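You operate a simulated robot arm through the tools that you are given. There is no shell and no other tool. Be economical: measure what you need, move in short steps, check, and stop when the job is done.

You run a simulated two-armed robot. Do the job below in one go: nothing can be reset, and whatever is moved stays where it is left.

JOB
Put the scrub brush on the wheel step.

It is judged by the outcome, as a careful person would: the job done as asked, and still so three seconds after it is handed in. It fails if anything else is knocked over, pushed out of place, dropped, spilled or broken.

ROBOT AND FRAMES
Two 7-joint arms with two-finger parallel grippers on one trunk, on a base that drives. Base frame: it is fixed to the floor where the robot stands at the start and does not move with it; the origin is under the middle of the robot, x ahead of it, y to its left, z up. Lengths are in m, angles in degrees, forces in N, time in s.
The left shoulder is at the start at [0.07, 0.163, 1.12], the right one opposite. Places, roughly: wheel step [1.4, 1.1, 0.4]. Payload 3.43 kg a hand.
The tool frame of a hand sits at the grasp point between the pads (the TCP): z along the fingers, y along the line on which they close. The tips reach 0.034 m beyond it. Largest opening 0.128 m; finger width 0.024, thickness 0.012; the body of the gripper, 0.048 by 0.13 m, starts 0.096 m behind the TCP.
Orientation is told as [roll, pitch, yaw] about the base's x, y, z axes, in that order, counted from this pose: with the fingers straight down and closing along the base's y, the tool's x points along the base's -x, its y along +y and its z along -z.

CONTROLS
- The arms move only by the tool send_rows. It takes "left_increments", "right_increments" or both (then of equal length, played together; a hand with none holds still); each is a list of rows, each a list of 6 numbers: the shift along the base's x, y, z in mm, then the turn, a rotation vector about the base's x, y, z in degrees. In form: [[x, y, z, wx, wy, wz], ...]. A call has 1 to 12 rows; each row shifts and turns the commanded pose from where the row before left it. "left_fingers" and "right_fingers" are, for a hand that has rows, the opening, from 0 (shut) to 1 (fully open), set as the call begins (left out, the last holds). A row lasts 0.2 s, in which the tool goes at most 0.05 m and 8.6 degrees; a call with a longer step from one row to the next is refused whole, and so is a gripper value outside its range. Where a pose cannot be reached the arm comes as near as it can. A force on the tool above 40 N (or 10 N above the force at the start of the call, whichever is more), or a blocked arm, ends the call early, and 0.2 s more pass. Each finger travels about 0.153 m/s and halts on what it meets, pressing with about 28 N; the grip force reading is that of the motor and also rises with nothing between the fingers. The clock runs only during rows and for 0.2 s after the last one: add rows that do not move to give the fingers time. The reply holds the time, the measured pose of the TCP, the force on the tool along the base axes, the opening and the grip force, in the units named above and with some noise, with the torque about the TCP (base axes, N m) and any sound that the robot's microphone picked up, and new pictures: "pictures" is both (left out), scene, wrist or none (wrist: the cameras of the hands that moved).
- Cameras (640 x 400 px; columns grow to the right, rows downward): "scene" is now at [0.1405, -0.0058, 1.3504]; the picture's right is [-0.07, -1.00, 0.00], its down [-0.55, 0.04, -0.84] and it looks along [0.83, -0.06, -0.55] (base axes); focal length 268 px, centre (320, 200). "left" rides on the left gripper at [0.076, 0.011, -0.16] in its tool frame; the picture's right is [-0.15, 0.99, 0.00], its down [-0.88, -0.13, -0.46] and it looks along [-0.45, -0.07, 0.89] (tool axes); focal length 234 px, centre (320, 200). "right" rides on the right gripper at [0.076, -0.011, -0.16] in its tool frame; the picture's right is [0.15, 0.99, 0.00], its down [-0.88, 0.13, -0.46] and it looks along [-0.45, 0.07, 0.89] (tool axes); focal length 234 px, centre (320, 200). There is no depth. A picture from a camera that has moved, and an enlarged one, comes with that camera's place and axes in the base frame and with its lens.
- move_column(by): slides the trunk up (or, below 0, down) by that many m; the arms and the scene camera ride with it, the base frame stays. It gives what a move gives, with no picture.
- base_move(legs): drives the robot by 1 to 6 legs, each [ahead, left, turn to the left] in m, m and degrees, along the robot's own axes; the way and the turn of a leg run together, so that a leg with both is an arc; at most 1.5 m and 180 degrees a leg. The arms and the cameras ride along, it lands a little off, and it stops where it bumps. It gives what a move gives, and a new picture of the scene camera.
- aim_head(pan, tilt): turns the head with the scene camera to pan (to the left, within 86 degrees either way) and tilt (down, from -29 to 69), counted from straight ahead of the robot. It gives what a move gives, and a new picture of the scene camera.
- zoom(camera, box): a new picture of the part [left, top, right, bottom] of that camera's present view, enlarged. It takes no simulated time.
- hand_in(): hands the job in; it is judged then, once.

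Work in short steps. Places have to be worked out from the pictures, the camera data and where the tool is seen: move nearer, look again, correct. Check each grasp and each placing, and mend what went wrong. You have 120 turns and 260 pictures in all, those below and enlarged ones among them. Open the grippers and draw the arms clear of the work before you hand the job in, unless the task says otherwise; then end with one line.

The tools are called as name(argument=value, ...) on one line, values as JSON. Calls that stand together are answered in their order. send_rows: Moves the arms, as the interface text tells. Its arguments: {"type":"object","properties":{"left_increments":{"type":"array","items":{"type":"array","items":{"type":"number"}}},"left_fingers":{"type":"number"},"right_increments":{"type":"array","items":{"type":"array","items":{"type":"number"}}},"right_fingers":{"type":"number"},"pictures":{"type":"string","enum":["both","scene","wrist","none"]}},"required":[]} The other tools are called the same way: move_column (by) slides the trunk up or down; base_move (legs) drives the base; aim_head (pan, tilt) turns the head that bears the scene camera; zoom (camera, box) takes an enlarged picture of a part of a camera's view; hand_in () hands the job in.

At the start:

```text
time_s: 0.0
left_tcp_pos: [0.6438, 0.2125, 1.1739]
left_tool_rot: [0.0, 0.0, 0.0]
left_force: [0.1, 0.9, -0.5]
left_moment: [0.01, 0.03, 0.01]
left_finger_gap: 0.128
left_gripper_force: 0.1
right_tcp_pos: [0.5994, -0.2691, 1.1209]
right_tool_rot: [-0.1, 0.0, 0.0]
right_force: [0.2, -0.6, 0.3]
right_moment: [-0.03, -0.02, 0.01]
right_finger_gap: 0.128
right_gripper_force: 0.1
trunk travel left (down, up): [-0.6, 0.34]
robot x, y, heading: [-0.0012, 0.0012, -0.4]
head pan, tilt: [-4.1, 33.2]
```

scene: 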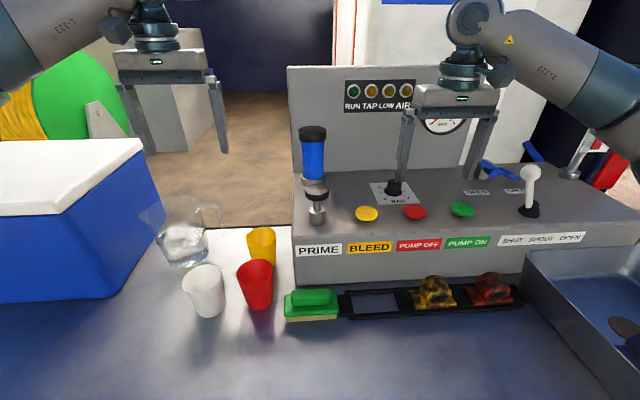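
right: 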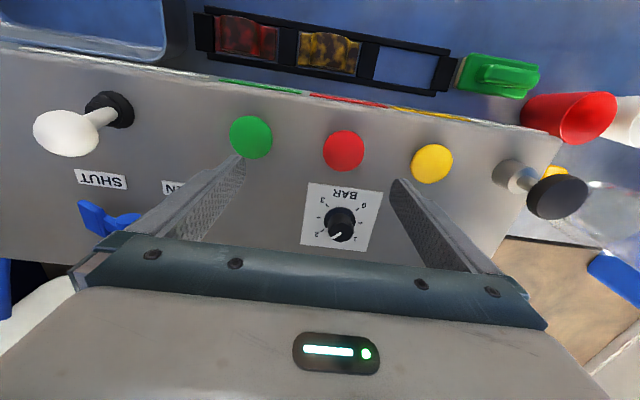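
left: 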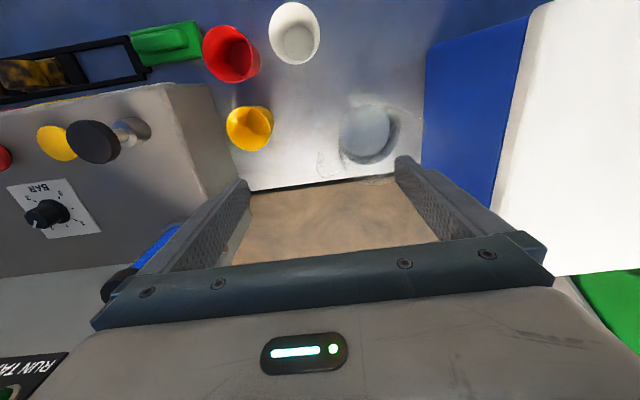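

The green brush seems to stand at about pixel (312,304), near the cups. I zoom in on it and look toward the wheel step.

zoom(camera="scene", box=[220, 220, 420, 345])

aim_head(pan=40, tilt=30)

```text
3.20 times, centred on (320, 282) of scene
camera zoom: at [0.1405, -0.0058, 1.3504], right [-0.07, -1.0, 0.0], down [-0.55, 0.04, -0.84], along [0.83, -0.06, -0.55], focal length 857 px, centre (320, -64)
```

zoom: 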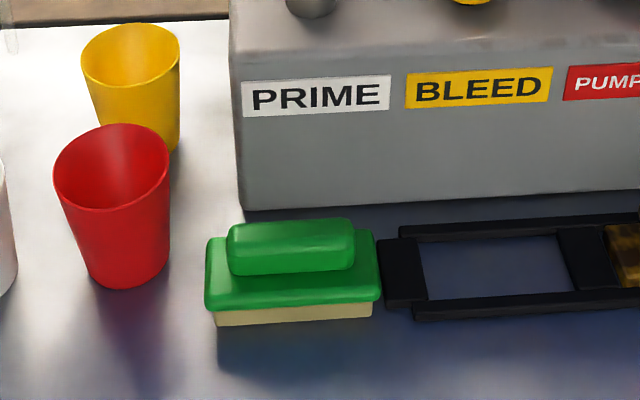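

```text
time_s: 1.1
left_tcp_pos: [0.6447, 0.2137, 1.1725]
left_tool_rot: [-0.1, 0.1, 0.0]
left_force: [0.7, -0.8, -0.3]
left_moment: [0.01, 0.01, 0.02]
left_finger_gap: 0.1282
left_gripper_force: 0.1
right_tcp_pos: [0.6, -0.2688, 1.1206]
right_tool_rot: [0.0, 0.0, 0.0]
right_force: [0.3, -0.3, 0.3]
right_moment: [0.04, 0.01, 0.0]
right_finger_gap: 0.1279
right_gripper_force: 0.1
trunk travel left (down, up): [-0.6, 0.34]
robot x, y, heading: [-0.0002, 0.0005, -0.1]
head pan, tilt: [40.0, 30.0]
camera scene: at [0.1211, 0.0586, 1.3554], right [0.64, -0.77, 0.0], down [-0.38, -0.32, -0.87], along [0.66, 0.56, -0.5], focal length 268 px, centre (320, 200)
```

scene: 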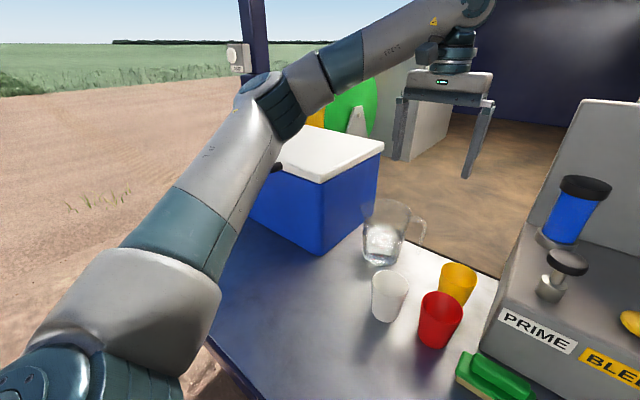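

The brush lies roughly at (0.475, -0.01), its long side along y, between the red cup (y≈0.10), the tray and the console front (x≈0.544). So I'll grip it across x with the left hand; first I move above it with a 90° yaw and look.

send_rows(left_increments=[[-16, 0, 0, 0, 0, -7.5], [-16, 0, 0, 0, 0, -7.5], [-16, -20, 0, 0, 0, -7.5], [-16, -20, 0, 0, 0, -7.5], [-16, -20, 0, 0, 0, -7.5], [-16, -20, 0, 0, 0, -7.5], [-16, -20, 0, 0, 0, -7.5], [-16, -25, 0, 0, 0, -7.5], [-16, -25, 0, 0, 0, -7.5], [-16, -25, 0, 0, 0, -7.5], [-16, -25, 0, 0, 0, -7.5], [0, -24, 0, 0, 0, -7.5]], pictures="wrist")

aim_head(pan=0, tilt=45)

```text
time_s: 3.7
left_tcp_pos: [0.4661, -0.0126, 1.1718]
left_tool_rot: [0.0, 0.0, -90.0]
left_force: [-0.3, -0.4, -0.7]
left_moment: [0.05, -0.03, 0.04]
left_finger_gap: 0.128
left_gripper_force: 0.1
right_tcp_pos: [0.6004, -0.2703, 1.1213]
right_tool_rot: [0.1, -0.1, 0.0]
right_force: [-0.3, 0.2, -0.3]
right_moment: [0.0, -0.01, 0.01]
right_finger_gap: 0.128
right_gripper_force: 0.1
trunk travel left (down, up): [-0.6, 0.34]
robot x, y, heading: [0.0002, 0.0018, -0.1]
head pan, tilt: [40.0, 30.0]
camera left: at [0.4779, 0.063, 1.3311], right [0.99, -0.15, 0.0], down [-0.13, -0.88, 0.46], along [-0.07, -0.45, -0.89], focal length 234 px, centre (320, 200)
```

left: 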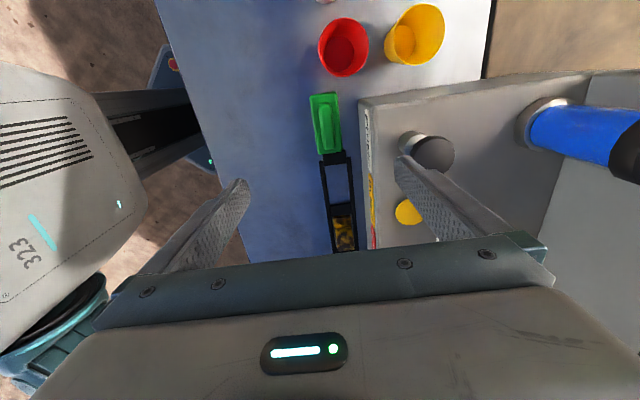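

```text
time_s: 4.8
left_tcp_pos: [0.468, -0.0123, 1.1711]
left_tool_rot: [0.0, 0.0, -89.8]
left_force: [-0.1, 0.4, -0.5]
left_moment: [0.0, -0.02, 0.0]
left_finger_gap: 0.128
left_gripper_force: 0.1
right_tcp_pos: [0.5997, -0.2702, 1.1201]
right_tool_rot: [0.1, 0.1, -0.1]
right_force: [0.4, 0.4, 0.2]
right_moment: [0.02, 0.01, -0.02]
right_finger_gap: 0.1281
right_gripper_force: 0.0
trunk travel left (down, up): [-0.6, 0.34]
robot x, y, heading: [0.0025, 0.0019, -0.1]
head pan, tilt: [0.0, 45.0]
camera scene: at [0.1332, 0.0005, 1.3328], right [0.0, -1.0, 0.0], down [-0.71, 0.0, -0.71], along [0.71, 0.0, -0.71], focal length 268 px, centre (320, 200)
```

scene: 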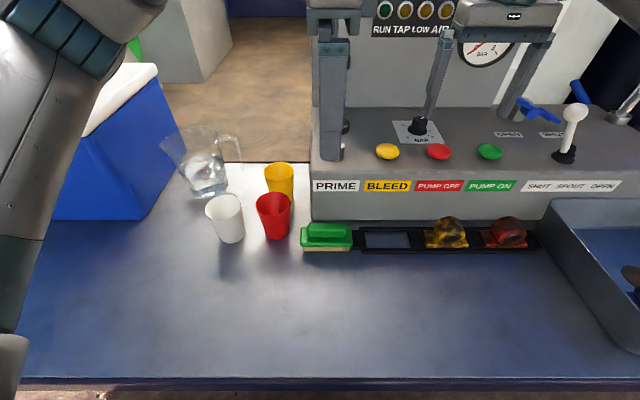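

Reached. I zoom the wrist camera on the brush to fix its position.

zoom(camera="left", box=[270, 80, 398, 160])

zoom(camera="scene", box=[250, 180, 410, 280])

```text
5.00 times, centred on (334, 120) of left
camera zoom: at [0.4775, 0.0646, 1.3313], right [0.99, -0.14, 0.0], down [-0.13, -0.88, 0.46], along [-0.07, -0.45, -0.89], focal length 1171 px, centre (250, 600)
```

zoom: 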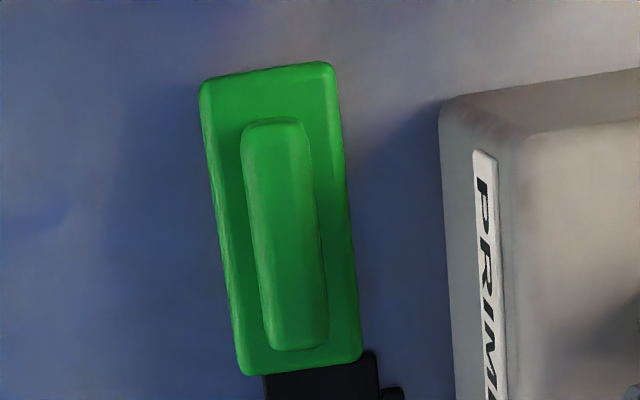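

```text
4.00 times, centred on (330, 230) of scene
camera zoom: at [0.1332, 0.0005, 1.3328], right [0.0, -1.0, 0.0], down [-0.71, 0.0, -0.71], along [0.71, 0.0, -0.71], focal length 1072 px, centre (280, 80)
```

zoom: 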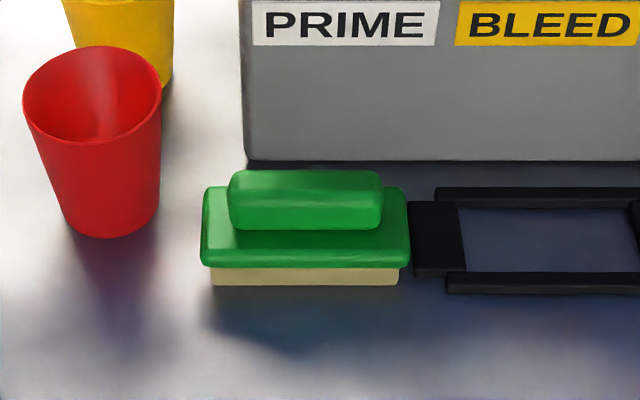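

Brush: x 0.454–0.501, y -0.064–0.043, top of slab ≈0.882; console front x≈0.545. I narrow the fingers to about 0.09 and descend with the TCP at x≈0.468.

send_rows(left_increments=[[0, 1, 0, 0, 0, 0], [0, 1, 0, 0, 0, 0], [0, 0, -35, 0, 0, 0], [0, 0, -35, 0, 0, 0], [0, 0, -35, 0, 0, 0], [0, 0, -35, 0, 0, 0], [0, 0, -30, 0, 0, 0], [0, 0, 0, 0, 0, 0]], left_fingers=0.7)

```text
time_s: 6.6
left_tcp_pos: [0.4686, -0.0111, 1.0029]
left_tool_rot: [-0.1, 0.1, -90.0]
left_force: [0.1, 0.4, -0.1]
left_moment: [-0.03, 0.02, 0.02]
left_finger_gap: 0.0896
left_gripper_force: 0.1
right_tcp_pos: [0.5991, -0.2681, 1.1221]
right_tool_rot: [0.0, 0.0, 0.1]
right_force: [0.0, -1.0, -0.1]
right_moment: [0.02, -0.02, -0.02]
right_finger_gap: 0.1279
right_gripper_force: 0.0
trunk travel left (down, up): [-0.6, 0.34]
robot x, y, heading: [0.0028, 0.0022, 0.1]
head pan, tilt: [0.0, 45.0]
camera scene: at [0.1329, 0.0003, 1.3328], right [0.0, -1.0, 0.0], down [-0.71, 0.0, -0.71], along [0.71, 0.0, -0.71], focal length 268 px, centre (320, 200)
camera left: at [0.4795, 0.0658, 1.1627], right [0.99, -0.15, 0.0], down [-0.13, -0.88, 0.46], along [-0.07, -0.45, -0.89], focal length 234 px, centre (320, 200)
```

scene: 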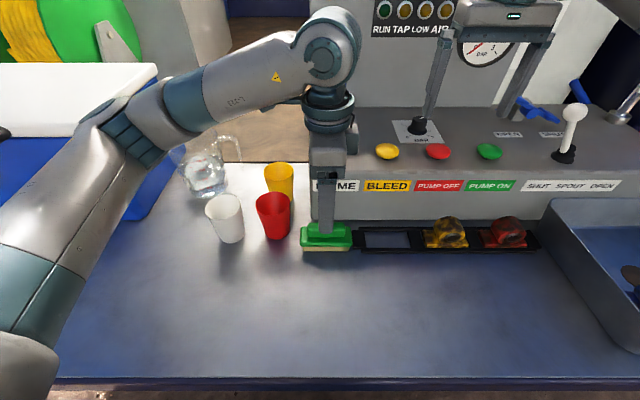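
left: 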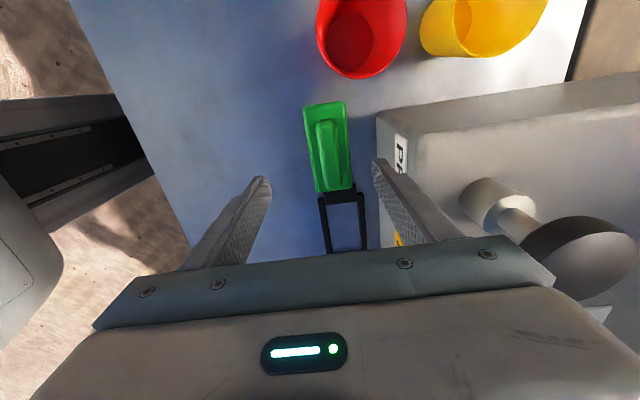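

Clearance looks fine: the far finger is between the brush and the console. I continue down slowly.

send_rows(left_increments=[[-1, 0, -25, 0, 0, 0], [0, 0, -25, 0, 0, 0], [0, 0, -25, 0, 0, 0], [0, 0, -20, 0, 0, 0], [0, 0, -15, 0, 0, 0], [0, 0, 0, 0, 0, 0]])

```text
time_s: 8.0
left_tcp_pos: [0.4666, -0.0091, 0.8945]
left_tool_rot: [0.0, 0.0, -90.1]
left_force: [-0.7, -0.7, -0.4]
left_moment: [0.0, 0.02, -0.01]
left_finger_gap: 0.0899
left_gripper_force: 0.1
right_tcp_pos: [0.6003, -0.2686, 1.12]
right_tool_rot: [0.1, 0.0, 0.0]
right_force: [0.4, -0.5, 0.0]
right_moment: [0.02, -0.03, -0.03]
right_finger_gap: 0.128
right_gripper_force: 0.0
trunk travel left (down, up): [-0.6, 0.34]
robot x, y, heading: [-0.0014, -0.0004, -0.1]
head pan, tilt: [0.0, 45.0]
camera scene: at [0.133, 0.0005, 1.3328], right [0.0, -1.0, 0.0], down [-0.71, 0.0, -0.71], along [0.71, 0.0, -0.71], focal length 268 px, centre (320, 200)
camera left: at [0.4778, 0.067, 1.0527], right [0.99, -0.15, 0.0], down [-0.13, -0.88, 0.46], along [-0.07, -0.45, -0.89], focal length 234 px, centre (320, 200)
```

scene: 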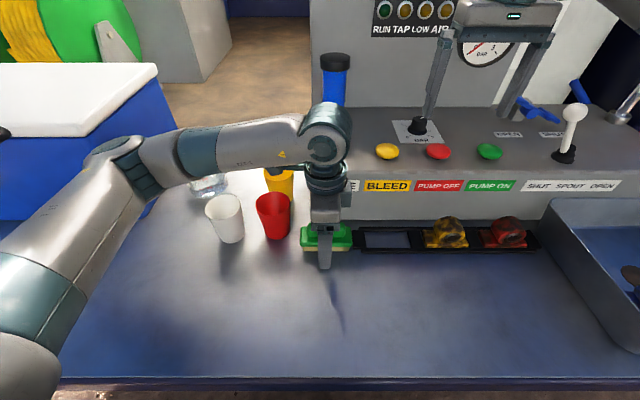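
left: 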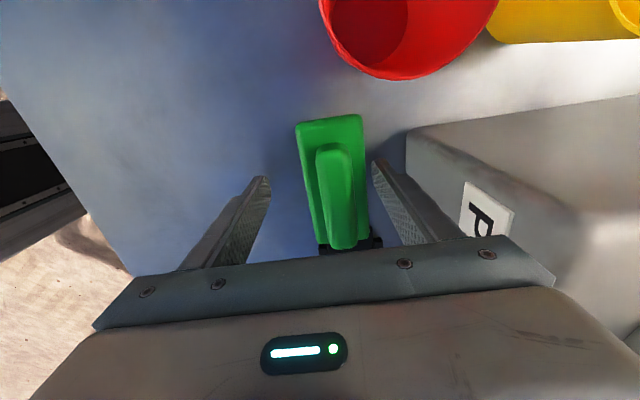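

Fingers straddle the brush. Lower 2 mm and close.

send_rows(left_increments=[[0, 0, -2, 0, 0, 0], [0, 0, 0, 0, 0, 0], [0, 0, 0, 0, 0, 0], [0, 0, 0, 0, 0, 0]], left_fingers=0, pictures="wrist")

```text
time_s: 9.0
left_tcp_pos: [0.4683, -0.0088, 0.8931]
left_tool_rot: [0.1, 0.0, -90.0]
left_force: [1.3, -0.3, 10.9]
left_moment: [0.09, 0.09, -0.07]
left_finger_gap: 0.0492
left_gripper_force: 28.4
right_tcp_pos: [0.5991, -0.2687, 1.1211]
right_tool_rot: [0.0, -0.1, -0.1]
right_force: [-0.2, -0.3, 0.1]
right_moment: [-0.02, -0.04, 0.02]
right_finger_gap: 0.128
right_gripper_force: 0.1
trunk travel left (down, up): [-0.6, 0.34]
robot x, y, heading: [-0.0013, 0.0007, -0.3]
head pan, tilt: [0.0, 45.0]
camera left: at [0.4774, 0.0671, 1.052], right [0.99, -0.15, 0.0], down [-0.13, -0.88, 0.46], along [-0.07, -0.45, -0.89], focal length 234 px, centre (320, 200)
```

left: 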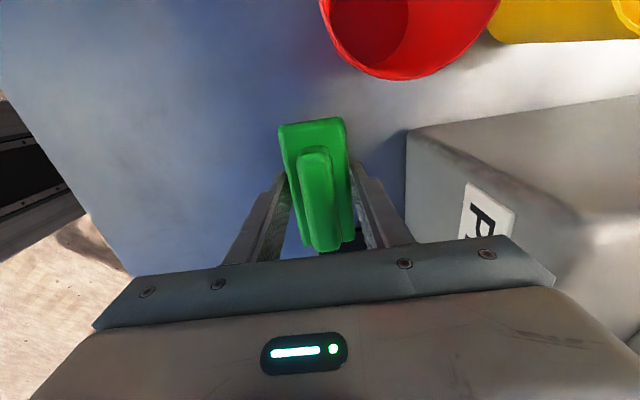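

The brush is gripped (gap 0.049 m, 28 N). I lift it straight up.

send_rows(left_increments=[[0, 0, 10, 0, 0, 0], [0, 0, 20, 0, 0, 0], [0, 0, 30, 0, 0, 0], [0, 0, 35, 0, 0, 0], [0, 0, 35, 0, 0, 0], [0, 0, 35, 0, 0, 0], [0, 0, 35, 0, 0, 0], [0, 0, 35, 0, 0, 0], [0, 0, 35, 0, 0, 0]])

```text
time_s: 11.0
left_tcp_pos: [0.4637, -0.008, 1.1614]
left_tool_rot: [0.0, 0.1, -90.1]
left_force: [0.0, 1.1, 0.5]
left_moment: [-0.01, 0.01, 0.03]
left_finger_gap: 0.0002
left_gripper_force: 27.8
right_tcp_pos: [0.5982, -0.2698, 1.1219]
right_tool_rot: [-0.1, 0.0, 0.0]
right_force: [0.5, 0.6, 0.6]
right_moment: [0.03, 0.0, 0.0]
right_finger_gap: 0.1281
right_gripper_force: 0.1
trunk travel left (down, up): [-0.6, 0.34]
robot x, y, heading: [0.0018, -0.0006, 0.0]
head pan, tilt: [0.0, 45.0]
camera scene: at [0.1321, 0.0003, 1.3328], right [0.0, -1.0, 0.0], down [-0.71, 0.0, -0.71], along [0.71, 0.0, -0.71], focal length 268 px, centre (320, 200)
camera left: at [0.474, 0.0676, 1.322], right [0.99, -0.15, 0.0], down [-0.13, -0.88, 0.46], along [-0.07, -0.45, -0.89], focal length 234 px, centre (320, 200)
```

scene: 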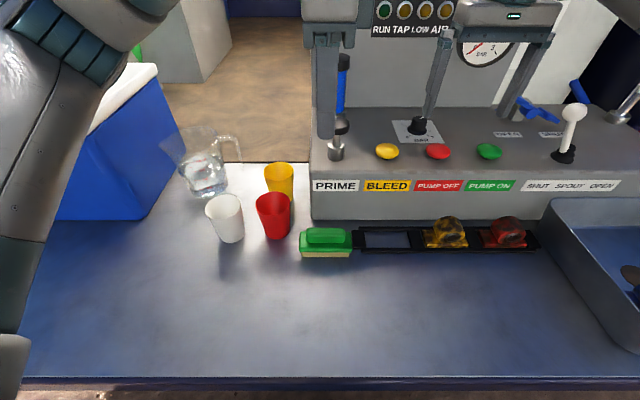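
left: 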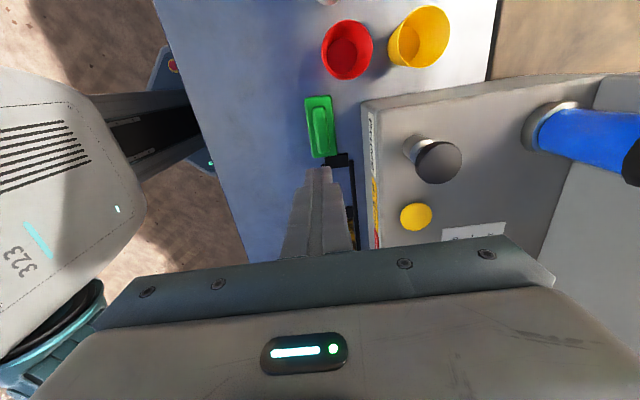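

The fingers slid off (gap 0); the upward force during closing suggests the tips caught only the slab's rounded upper edge. I zoom for the new brush position.

zoom(camera="left", box=[270, 80, 398, 160])

zoom(camera="scene", box=[250, 180, 410, 280])

```text
5.00 times, centred on (334, 120) of left
camera zoom: at [0.474, 0.0676, 1.322], right [0.99, -0.15, 0.0], down [-0.13, -0.88, 0.46], along [-0.07, -0.45, -0.89], focal length 1171 px, centre (250, 600)
```

zoom: 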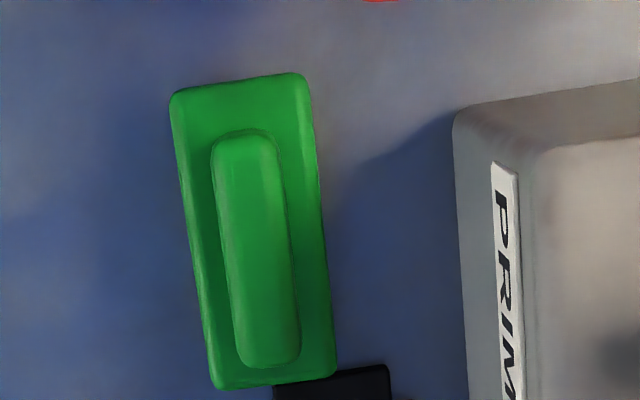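

```text
4.00 times, centred on (330, 230) of scene
camera zoom: at [0.1321, 0.0003, 1.3328], right [0.0, -1.0, 0.0], down [-0.71, 0.0, -0.71], along [0.71, 0.0, -0.71], focal length 1072 px, centre (280, 80)
```

zoom: 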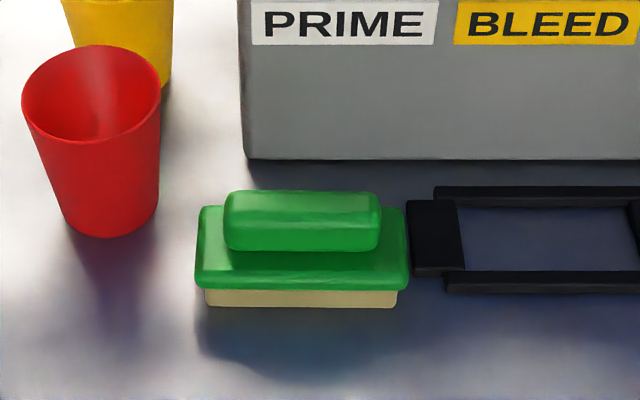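

Brush is now centred at about (0.465, -0.008), further from the console. I'll reopen, go down again and feel for the table to grip as low as possible.

send_rows(left_increments=[[0, 0, 0, 0, 0, 0], [0, 0, -35, 0, 0, 0], [0, 0, -35, 0, 0, 0], [0, 0, -35, 0, 0, 0], [0, 0, -35, 0, 0, 0], [0, 0, -35, 0, 0, 0], [0, 0, -35, 0, 0, 0], [0, 0, -35, 0, 0, 0], [0, 0, -20, 0, 0, 0], [0, 0, -5, 0, 0, 0], [0, 0, 0, 0, 0, 0]], left_fingers=0.7)

send_rows(left_increments=[[0, 0, -2, 0, 0, 0], [0, 0, -2, 0, 0, 0], [0, 0, -2, 0, 0, 0], [0, 0, 0, 0, 0, 0]])

```text
time_s: 13.4
left_tcp_pos: [0.4663, -0.0088, 0.8918]
left_tool_rot: [0.0, 0.0, -90.0]
left_force: [0.3, -0.1, -0.8]
left_moment: [-0.03, -0.01, 0.03]
left_finger_gap: 0.0895
left_gripper_force: 0.0
right_tcp_pos: [0.6002, -0.2687, 1.1213]
right_tool_rot: [0.0, 0.0, 0.0]
right_force: [0.4, -0.3, 0.7]
right_moment: [-0.02, 0.01, 0.02]
right_finger_gap: 0.1283
right_gripper_force: 0.0
trunk travel left (down, up): [-0.6, 0.34]
robot x, y, heading: [-0.0003, 0.0011, -0.3]
head pan, tilt: [0.0, 45.0]
camera scene: at [0.1331, 0.0006, 1.3328], right [0.0, -1.0, 0.0], down [-0.71, 0.0, -0.71], along [0.71, 0.0, -0.71], focal length 268 px, centre (320, 200)
camera left: at [0.4773, 0.067, 1.0511], right [0.99, -0.15, 0.0], down [-0.13, -0.88, 0.46], along [-0.07, -0.45, -0.89], focal length 234 px, centre (320, 200)
```

scene: 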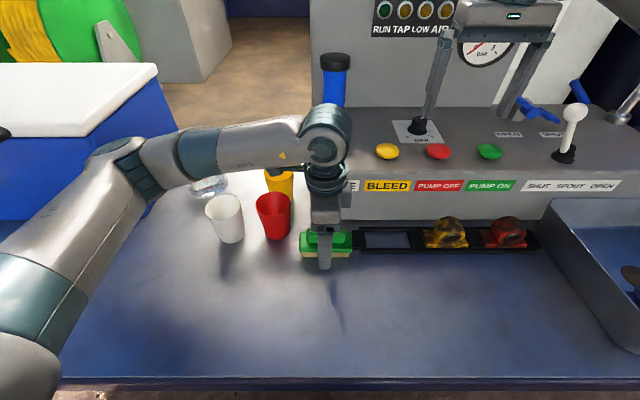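
left: 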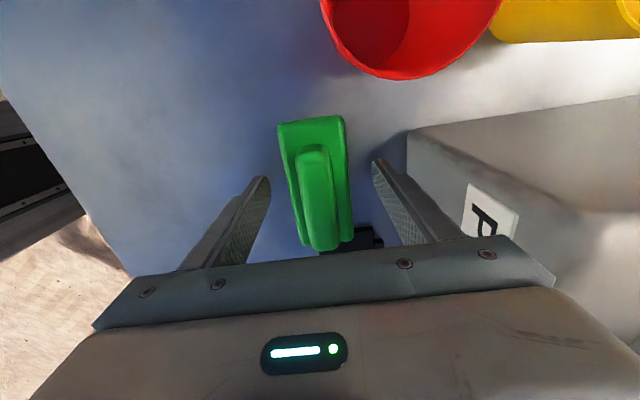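

```text
time_s: 14.4
left_tcp_pos: [0.4663, -0.0088, 0.8856]
left_tool_rot: [0.0, 0.0, -89.9]
left_force: [-0.7, 0.0, -1.4]
left_moment: [0.03, 0.02, 0.02]
left_finger_gap: 0.0898
left_gripper_force: 0.1
right_tcp_pos: [0.5993, -0.2685, 1.1207]
right_tool_rot: [0.0, 0.0, -0.1]
right_force: [0.1, -0.3, 0.5]
right_moment: [-0.02, -0.01, 0.0]
right_finger_gap: 0.128
right_gripper_force: 0.0
trunk travel left (down, up): [-0.6, 0.34]
robot x, y, heading: [-0.0002, -0.0015, 0.1]
head pan, tilt: [0.0, 45.0]
camera scene: at [0.1331, 0.0005, 1.3328], right [0.0, -1.0, 0.0], down [-0.71, 0.0, -0.71], along [0.71, 0.0, -0.71], focal length 268 px, centre (320, 200)
camera left: at [0.4776, 0.0674, 1.0448], right [0.99, -0.15, 0.0], down [-0.13, -0.88, 0.46], along [-0.07, -0.45, -0.89], focal length 234 px, centre (320, 200)
```

scene: 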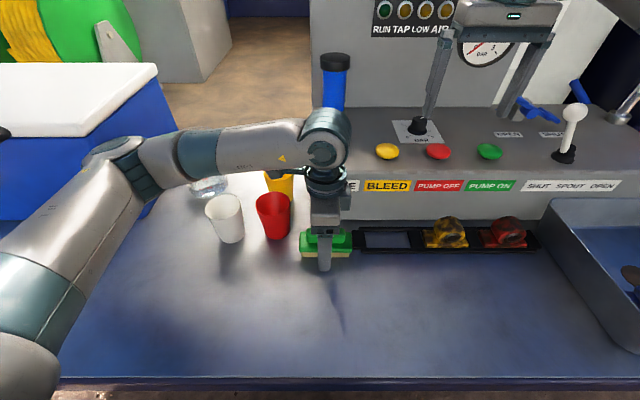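
left: 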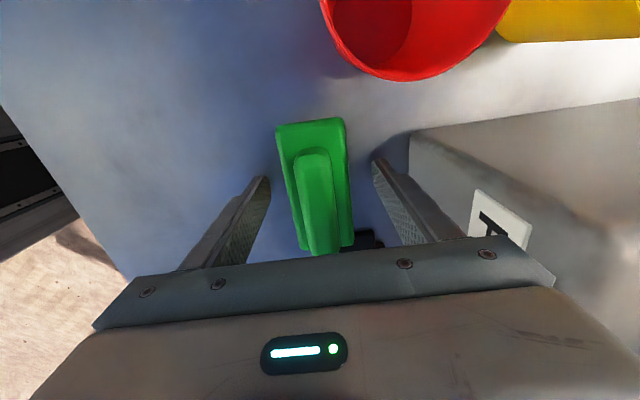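

No table contact yet at tips ≈0.852. I close here and watch the vertical force.

send_rows(left_increments=[[0, 0, 0, 0, 0, 0], [0, 0, 0, 0, 0, 0], [0, 0, 0, 0, 0, 0], [0, 0, 0, 0, 0, 0]], left_fingers=0, pictures="wrist")

zoom(camera="scene", box=[280, 200, 360, 290])

```text
time_s: 15.4
left_tcp_pos: [0.4676, -0.0084, 0.8855]
left_tool_rot: [0.0, -0.1, -90.0]
left_force: [1.5, -1.0, 1.7]
left_moment: [-0.13, -0.11, 0.03]
left_finger_gap: 0.0494
left_gripper_force: 28.1
right_tcp_pos: [0.5978, -0.269, 1.1211]
right_tool_rot: [0.0, -0.1, 0.1]
right_force: [0.2, 0.0, 0.1]
right_moment: [0.01, 0.02, -0.02]
right_finger_gap: 0.1279
right_gripper_force: 0.0
trunk travel left (down, up): [-0.6, 0.34]
robot x, y, heading: [0.0015, -0.0001, 0.1]
head pan, tilt: [0.0, 45.0]
camera left: at [0.4777, 0.0674, 1.0449], right [0.99, -0.15, 0.0], down [-0.13, -0.88, 0.46], along [-0.07, -0.45, -0.89], focal length 234 px, centre (320, 200)
```

left: 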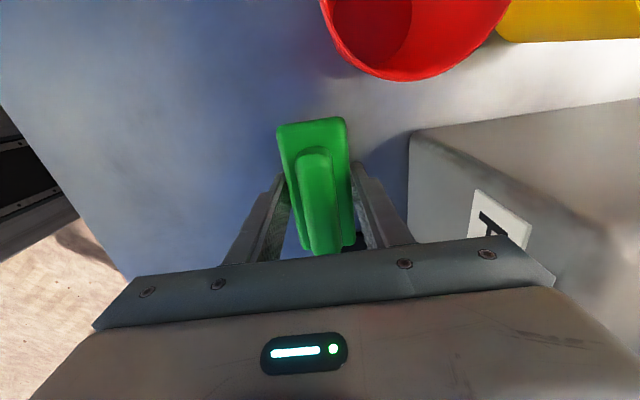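

```text
4.44 times, centred on (320, 245) of scene
camera zoom: at [0.1331, 0.0005, 1.3328], right [0.0, -1.0, 0.0], down [-0.71, 0.0, -0.71], along [0.71, 0.0, -0.71], focal length 1191 px, centre (320, 0)
```

zoom: 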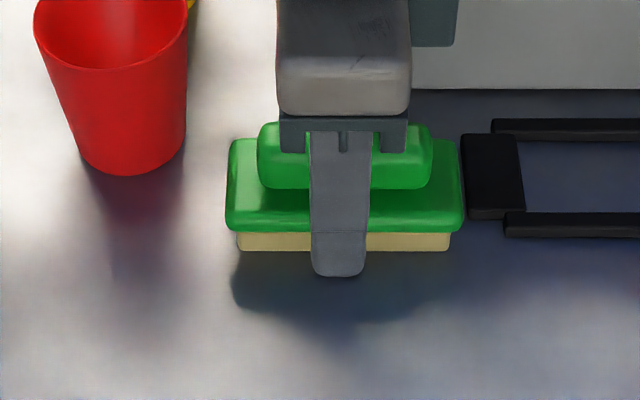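

Now the fingers hold the full slab and the vertical force is small. I lift slowly and check the gap.

send_rows(left_increments=[[0, 0, 5, 0, 0, 0], [0, 0, 5, 0, 0, 0], [0, 0, 8, 0, 0, 0], [0, 0, 10, 0, 0, 0], [0, 0, 0, 0, 0, 0]], pictures="scene")

```text
time_s: 16.6
left_tcp_pos: [0.4665, -0.0091, 0.9131]
left_tool_rot: [0.0, 0.0, -90.1]
left_force: [-0.2, 0.4, -1.1]
left_moment: [0.03, -0.03, 0.01]
left_finger_gap: 0.0491
left_gripper_force: 28.0
right_tcp_pos: [0.6001, -0.2689, 1.121]
right_tool_rot: [0.1, 0.1, 0.0]
right_force: [0.2, 0.2, 0.2]
right_moment: [-0.05, -0.04, 0.02]
right_finger_gap: 0.128
right_gripper_force: 0.1
trunk travel left (down, up): [-0.6, 0.34]
robot x, y, heading: [0.0034, -0.0005, 0.1]
head pan, tilt: [0.0, 45.0]
camera scene: at [0.1333, 0.0006, 1.3327], right [0.0, -1.0, 0.0], down [-0.71, 0.0, -0.71], along [0.71, 0.0, -0.71], focal length 268 px, centre (320, 200)
```

scene: 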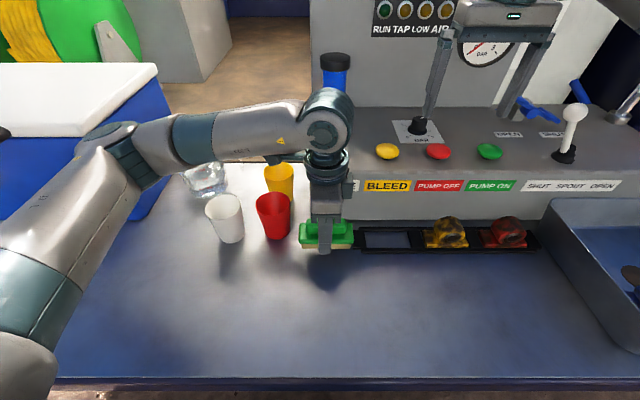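

The brush is off the table and held. I lift on to about 1.16.

send_rows(left_increments=[[0, 0, 15, 0, 0, 0], [0, 0, 25, 0, 0, 0], [0, 0, 30, 0, 0, 0], [0, 0, 30, 0, 0, 0], [0, 0, 30, 0, 0, 0], [0, 0, 30, 0, 0, 0], [0, 0, 30, 0, 0, 0], [0, 0, 30, 0, 0, 0], [0, 0, 30, 0, 0, 0], [0, 0, 30, 0, 0, 0], [0, 0, 0, 0, 0, 0]], pictures="wrist")

aim_head(pan=75, tilt=35)

```text
time_s: 19.0
left_tcp_pos: [0.4614, -0.0087, 1.1906]
left_tool_rot: [0.0, -0.1, -89.9]
left_force: [0.2, -0.4, -1.1]
left_moment: [-0.02, 0.05, -0.01]
left_finger_gap: 0.0492
left_gripper_force: 28.2
left hand out of reach, approached as far as the arm can: row 10
right_tcp_pos: [0.6002, -0.2694, 1.1211]
right_tool_rot: [0.0, 0.1, 0.0]
right_force: [0.4, -0.1, 0.5]
right_moment: [-0.01, 0.0, -0.01]
right_finger_gap: 0.1279
right_gripper_force: 0.0
trunk travel left (down, up): [-0.6, 0.34]
robot x, y, heading: [0.0027, -0.0004, 0.1]
head pan, tilt: [0.0, 45.0]
camera left: at [0.4715, 0.067, 1.3506], right [0.99, -0.14, 0.0], down [-0.13, -0.88, 0.46], along [-0.07, -0.45, -0.89], focal length 234 px, centre (320, 200)
```

left: 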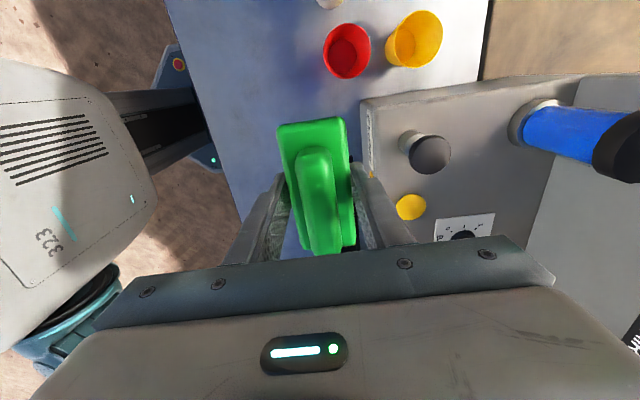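

```text
time_s: 20.4
left_tcp_pos: [0.46, -0.0088, 1.1909]
left_tool_rot: [0.0, -0.1, -89.8]
left_force: [-0.1, -0.3, -1.0]
left_moment: [-0.02, 0.0, -0.02]
left_finger_gap: 0.0493
left_gripper_force: 27.6
right_tcp_pos: [0.5995, -0.269, 1.1203]
right_tool_rot: [0.1, 0.1, 0.0]
right_force: [0.3, 0.0, -0.6]
right_moment: [0.02, 0.01, 0.0]
right_finger_gap: 0.1277
right_gripper_force: 0.1
trunk travel left (down, up): [-0.6, 0.34]
robot x, y, heading: [-0.0016, 0.0005, 0.1]
head pan, tilt: [75.0, 35.0]
camera scene: at [0.0748, 0.0856, 1.3476], right [0.97, -0.26, 0.0], down [-0.15, -0.55, -0.82], along [0.21, 0.79, -0.57], focal length 268 px, centre (320, 200)
```

scene: 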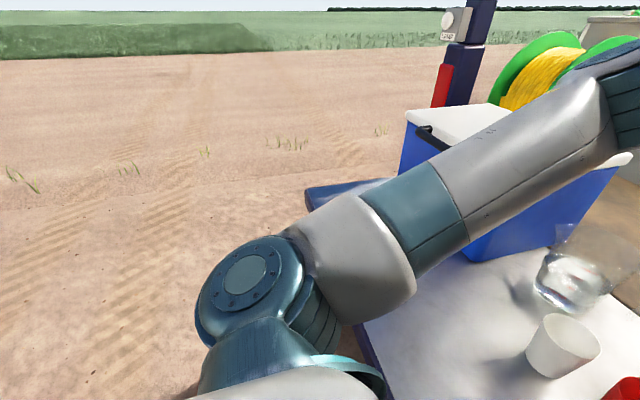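

Brush held firmly. I raise the trunk a little so both hands clear the console, then back away from the counter.

move_column(by=0.12)

base_move(legs=[[-0.45, 0, 0]])

aim_head(pan=50, tilt=25)

```text
time_s: 21.9
left_tcp_pos: [0.4608, -0.0096, 1.3117]
left_tool_rot: [-0.1, -0.2, -89.8]
left_force: [-0.1, -0.2, -0.6]
left_moment: [-0.03, 0.0, 0.01]
left_finger_gap: 0.0494
left_gripper_force: 28.2
right_tcp_pos: [0.6001, -0.2697, 1.2407]
right_tool_rot: [-0.1, 0.0, -0.1]
right_force: [0.1, -0.2, -1.0]
right_moment: [0.04, -0.04, -0.01]
right_finger_gap: 0.1279
right_gripper_force: 0.0
trunk travel left (down, up): [-0.72, 0.22]
robot x, y, heading: [0.0001, 0.0023, -0.1]
head pan, tilt: [75.0, 35.0]
```

```text
time_s: 24.7
left_tcp_pos: [0.0073, -0.0094, 1.3108]
left_tool_rot: [-0.1, -0.1, -89.8]
left_force: [0.1, 0.0, -0.9]
left_moment: [-0.02, 0.02, -0.02]
left_finger_gap: 0.0492
left_gripper_force: 27.6
right_tcp_pos: [0.1461, -0.2697, 1.2394]
right_tool_rot: [0.0, 0.1, 0.0]
right_force: [0.3, 0.8, -0.2]
right_moment: [0.0, 0.03, 0.01]
right_finger_gap: 0.1279
right_gripper_force: 0.1
trunk travel left (down, up): [-0.72, 0.22]
robot x, y, heading: [-0.453, 0.0008, 0.1]
head pan, tilt: [75.0, 35.0]
camera scene: at [-0.379, 0.0855, 1.4675], right [0.97, -0.26, 0.0], down [-0.15, -0.55, -0.82], along [0.21, 0.79, -0.57], focal length 268 px, centre (320, 200)
```

scene: 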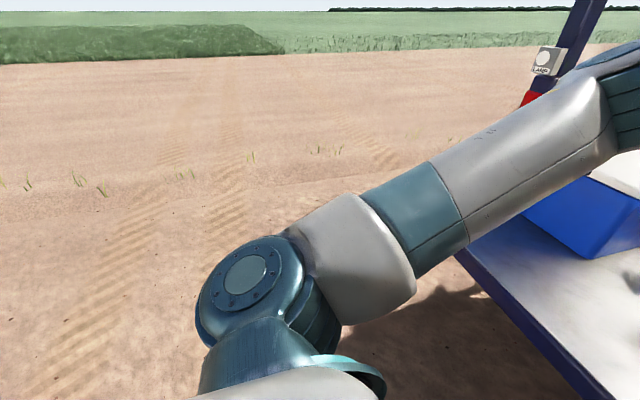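

```text
time_s: 25.6
left_tcp_pos: [0.006, -0.0096, 1.3121]
left_tool_rot: [0.1, -0.2, -89.8]
left_force: [-0.4, -0.3, -0.9]
left_moment: [-0.03, 0.03, 0.02]
left_finger_gap: 0.0494
left_gripper_force: 28.1
right_tcp_pos: [0.1461, -0.2688, 1.2415]
right_tool_rot: [0.0, 0.0, -0.1]
right_force: [0.6, -0.2, -0.2]
right_moment: [0.01, 0.01, 0.01]
right_finger_gap: 0.1283
right_gripper_force: 0.1
trunk travel left (down, up): [-0.72, 0.22]
robot x, y, heading: [-0.4566, -0.0014, 0.1]
head pan, tilt: [50.0, 25.0]
camera scene: at [-0.3433, 0.0712, 1.4833], right [0.77, -0.64, 0.0], down [-0.27, -0.32, -0.91], along [0.58, 0.69, -0.42], focal length 268 px, centre (320, 200)
```

scene: 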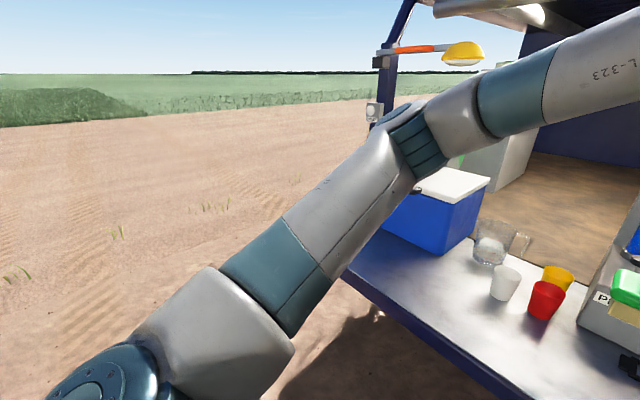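

The arm hides the left side, which is open ground. I drive left 1.3 m and look toward the step.

base_move(legs=[[-0.1, 1.4, 0]])

aim_head(pan=-10, tilt=25)

```text
time_s: 32.5
left_tcp_pos: [-0.0864, 1.3718, 1.3109]
left_tool_rot: [0.0, -0.1, -90.6]
left_force: [0.1, -0.1, -1.1]
left_moment: [0.02, 0.0, 0.02]
left_finger_gap: 0.0492
left_gripper_force: 28.4
right_tcp_pos: [0.0481, 1.1119, 1.2415]
right_tool_rot: [-0.1, 0.1, -0.8]
right_force: [1.0, -0.4, 0.7]
right_moment: [0.03, 0.01, 0.01]
right_finger_gap: 0.1282
right_gripper_force: 0.0
trunk travel left (down, up): [-0.72, 0.22]
robot x, y, heading: [-0.5458, 1.3875, -0.7]
head pan, tilt: [50.0, 25.0]
camera scene: at [-0.4348, 1.4577, 1.4834], right [0.76, -0.65, 0.0], down [-0.28, -0.32, -0.91], along [0.59, 0.69, -0.42], focal length 268 px, centre (320, 200)
```

scene: 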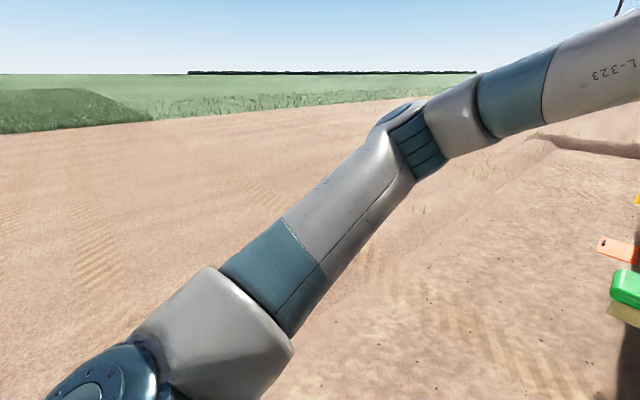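

```text
time_s: 33.8
left_tcp_pos: [-0.0868, 1.3734, 1.312]
left_tool_rot: [0.0, -0.1, -90.7]
left_force: [-0.7, 0.7, -1.2]
left_moment: [0.03, -0.02, -0.01]
left_finger_gap: 0.0492
left_gripper_force: 27.6
right_tcp_pos: [0.048, 1.1115, 1.2405]
right_tool_rot: [0.0, 0.0, -0.9]
right_force: [0.3, 0.0, 0.1]
right_moment: [0.0, -0.01, -0.01]
right_finger_gap: 0.1281
right_gripper_force: 0.1
trunk travel left (down, up): [-0.72, 0.22]
robot x, y, heading: [-0.5476, 1.3878, -0.6]
head pan, tilt: [-10.0, 25.0]
camera scene: at [-0.4045, 1.3711, 1.4833], right [-0.19, -0.98, 0.0], down [-0.42, 0.08, -0.91], along [0.89, -0.17, -0.42], focal length 268 px, centre (320, 200)
```

scene: 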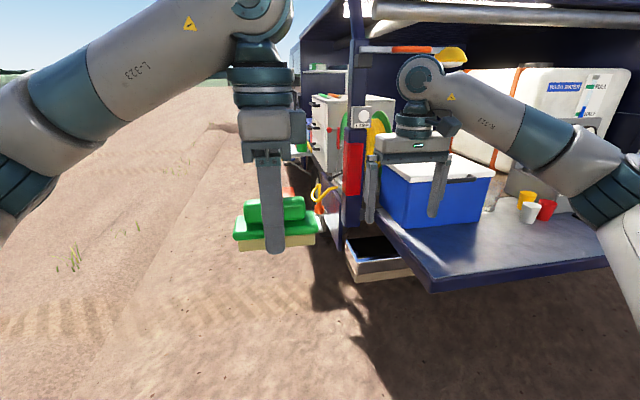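

The step is on the vehicle's left side, behind the post. I drive further left and ahead alongside the vehicle, then turn right to face it.

base_move(legs=[[0, 0.75, 0], [1.0, 0, 0], [0, 0, -45]])

aim_head(pan=0, tilt=30)

```text
time_s: 44.7
left_tcp_pos: [0.7778, 1.7871, 1.3116]
left_tool_rot: [0.0, -0.2, -135.7]
left_force: [-0.4, -0.3, -1.3]
left_moment: [0.0, -0.03, 0.01]
left_finger_gap: 0.0494
left_gripper_force: 28.1
right_tcp_pos: [0.6866, 1.5056, 1.2403]
right_tool_rot: [0.0, 0.0, -45.9]
right_force: [0.4, 0.3, 0.5]
right_moment: [-0.02, -0.01, 0.01]
right_finger_gap: 0.128
right_gripper_force: 0.0
trunk travel left (down, up): [-0.72, 0.22]
robot x, y, heading: [0.461, 2.1203, -45.8]
head pan, tilt: [-10.0, 25.0]
camera scene: at [0.5522, 2.012, 1.4833], right [-0.83, -0.56, 0.0], down [-0.24, 0.35, -0.91], along [0.51, -0.75, -0.42], focal length 268 px, centre (320, 200)
```

scene: 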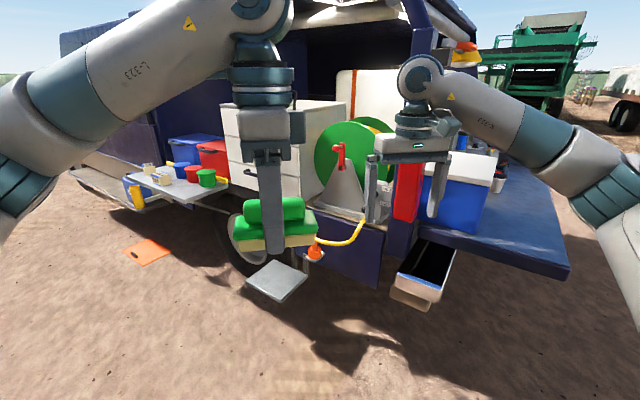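

```text
time_s: 45.5
left_tcp_pos: [0.7764, 1.787, 1.3111]
left_tool_rot: [0.1, -0.1, -135.8]
left_force: [-0.2, -0.8, -0.8]
left_moment: [0.01, -0.03, -0.02]
left_finger_gap: 0.0494
left_gripper_force: 28.6
right_tcp_pos: [0.686, 1.5057, 1.2406]
right_tool_rot: [0.0, 0.0, -45.9]
right_force: [-0.3, -0.1, 0.1]
right_moment: [0.01, 0.0, -0.03]
right_finger_gap: 0.1279
right_gripper_force: 0.1
trunk travel left (down, up): [-0.72, 0.22]
robot x, y, heading: [0.4609, 2.1252, -46.2]
head pan, tilt: [0.0, 30.0]
camera scene: at [0.5631, 2.0231, 1.4754], right [-0.72, -0.69, 0.0], down [-0.35, 0.36, -0.87], along [0.6, -0.62, -0.5], focal length 268 px, centre (320, 200)
```

scene: 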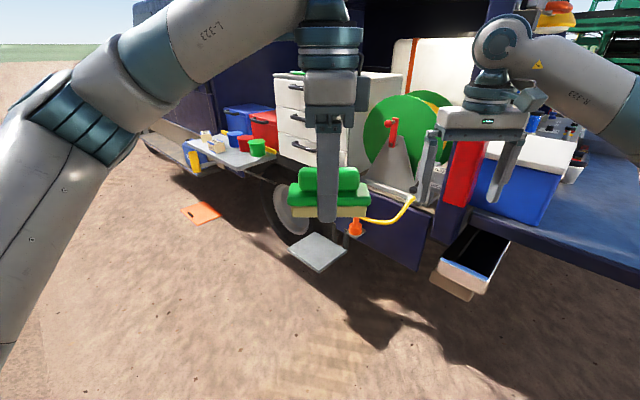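

The grey plate at pixel (317,252) is the wheel step, ≈(1.43, 1.15, 0.4). I tuck the right hand back a bit, then drive to about (1.28, 1.88) facing it.

send_rows(right_increments=[[-28, 29, 0, 0, 0, 0], [-28, 29, 0, 0, 0, 0], [-28, 29, 0, 0, 0, 0], [-28, 29, 0, 0, 0, 0]], pictures="none")

zoom(camera="scene", box=[260, 200, 400, 288])

base_move(legs=[[0, 0, -44], [0.24, 0.82, 0]])

aim_head(pan=5, tilt=50)

```text
time_s: 46.5
left_tcp_pos: [0.7757, 1.7868, 1.3108]
left_tool_rot: [0.1, 0.0, -135.8]
left_force: [0.5, -0.2, -1.3]
left_moment: [-0.01, 0.0, -0.01]
left_finger_gap: 0.0492
left_gripper_force: 28.2
right_tcp_pos: [0.5736, 1.6221, 1.2418]
right_tool_rot: [-0.1, 0.0, -46.0]
right_force: [-1.1, 0.0, -0.4]
right_moment: [0.0, 0.01, -0.05]
right_finger_gap: 0.128
right_gripper_force: 0.1
trunk travel left (down, up): [-0.72, 0.22]
robot x, y, heading: [0.4632, 2.1215, -45.9]
head pan, tilt: [0.0, 30.0]
```

```text
4.55 times, centred on (330, 244) of scene
camera zoom: at [0.5618, 2.0241, 1.4756], right [-0.72, -0.69, 0.0], down [-0.35, 0.36, -0.87], along [0.6, -0.62, -0.5], focal length 1218 px, centre (274, 0)
```

zoom: 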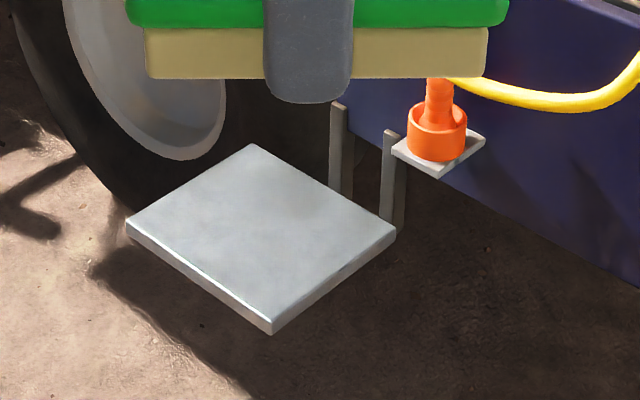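

```text
time_s: 53.0
left_tcp_pos: [1.2917, 1.4293, 1.3118]
left_tool_rot: [0.0, -0.1, -179.3]
left_force: [0.4, 0.1, -1.8]
left_moment: [0.02, -0.04, 0.0]
left_finger_gap: 0.0492
left_gripper_force: 27.5
right_tcp_pos: [1.0306, 1.4479, 1.2399]
right_tool_rot: [0.0, -0.1, -89.5]
right_force: [-0.4, 0.0, 0.6]
right_moment: [-0.03, 0.0, 0.0]
right_finger_gap: 0.1281
right_gripper_force: 0.0
trunk travel left (down, up): [-0.72, 0.22]
robot x, y, heading: [1.2958, 1.8888, -89.5]
head pan, tilt: [0.0, 30.0]
camera scene: at [1.2992, 1.7499, 1.4754], right [-1.0, -0.01, 0.0], down [0.0, 0.5, -0.87], along [0.01, -0.87, -0.5], focal length 268 px, centre (320, 200)
```

scene: 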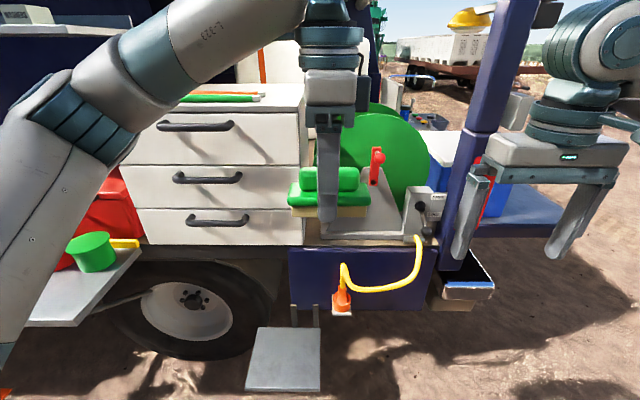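

```text
time_s: 53.9
left_tcp_pos: [1.2917, 1.4286, 1.3107]
left_tool_rot: [0.0, -0.1, -179.3]
left_force: [0.2, -0.3, -1.1]
left_moment: [0.01, 0.0, -0.02]
left_finger_gap: 0.0491
left_gripper_force: 27.9
right_tcp_pos: [1.0309, 1.4486, 1.2412]
right_tool_rot: [-0.1, -0.1, -89.5]
right_force: [0.0, -0.5, 0.7]
right_moment: [-0.02, 0.03, 0.02]
right_finger_gap: 0.128
right_gripper_force: 0.0
trunk travel left (down, up): [-0.72, 0.22]
robot x, y, heading: [1.296, 1.8907, -89.7]
head pan, tilt: [5.0, 50.0]
camera scene: at [1.3062, 1.7635, 1.4459], right [-1.0, -0.1, 0.0], down [-0.07, 0.76, -0.64], along [0.06, -0.64, -0.77], focal length 268 px, centre (320, 200)
```

scene: 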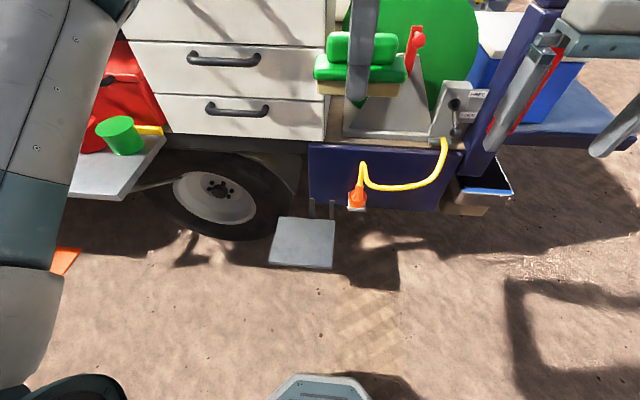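

Two views agree: the plate is centred at ≈(1.44, 1.14), top z≈0.39, about 0.26 × 0.25. I lower the trunk in two steps.

move_column(by=-0.3)

move_column(by=-0.27)

aim_head(pan=10, tilt=40)

```text
time_s: 56.9
left_tcp_pos: [1.2925, 1.4296, 1.0117]
left_tool_rot: [0.0, -0.1, -179.2]
left_force: [0.3, -0.2, -1.6]
left_moment: [-0.01, 0.04, 0.0]
left_finger_gap: 0.0493
left_gripper_force: 28.3
right_tcp_pos: [1.0314, 1.4497, 0.9408]
right_tool_rot: [0.0, 0.0, -89.5]
right_force: [0.8, -0.1, 0.0]
right_moment: [0.02, 0.0, 0.0]
right_finger_gap: 0.128
right_gripper_force: 0.0
trunk travel left (down, up): [-0.42, 0.52]
robot x, y, heading: [1.2975, 1.8944, -89.5]
head pan, tilt: [5.0, 50.0]
```

```text
time_s: 59.6
left_tcp_pos: [1.2908, 1.4297, 0.74]
left_tool_rot: [-0.1, -0.1, -179.3]
left_force: [-0.8, -0.5, -1.2]
left_moment: [-0.01, -0.01, 0.0]
left_finger_gap: 0.0493
left_gripper_force: 27.6
right_tcp_pos: [1.0317, 1.4485, 0.6721]
right_tool_rot: [-0.1, 0.0, -89.5]
right_force: [-1.1, 0.1, 0.4]
right_moment: [0.0, 0.03, 0.02]
right_finger_gap: 0.1279
right_gripper_force: 0.0
trunk travel left (down, up): [-0.15, 0.79]
robot x, y, heading: [1.2977, 1.8869, -89.7]
head pan, tilt: [5.0, 50.0]
```

```text
time_s: 60.4
left_tcp_pos: [1.291, 1.4289, 0.7414]
left_tool_rot: [0.0, -0.1, -179.2]
left_force: [0.1, 0.1, -1.1]
left_moment: [-0.02, 0.0, -0.02]
left_finger_gap: 0.0495
left_gripper_force: 28.1
right_tcp_pos: [1.0322, 1.4489, 0.6715]
right_tool_rot: [0.0, 0.0, -89.5]
right_force: [0.4, 0.6, 0.6]
right_moment: [0.03, -0.01, 0.03]
right_finger_gap: 0.128
right_gripper_force: 0.1
trunk travel left (down, up): [-0.15, 0.79]
robot x, y, heading: [1.2969, 1.8888, -89.3]
head pan, tilt: [10.0, 40.0]
camera scene: at [1.3143, 1.7568, 0.89], right [-0.98, -0.18, 0.0], down [-0.12, 0.63, -0.77], along [0.14, -0.75, -0.64], focal length 268 px, centre (320, 200)
```

scene: 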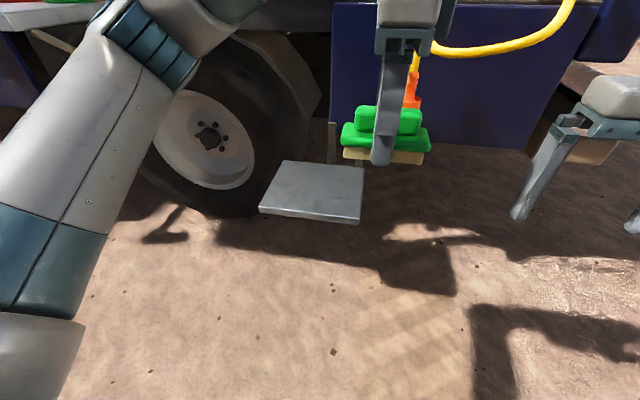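

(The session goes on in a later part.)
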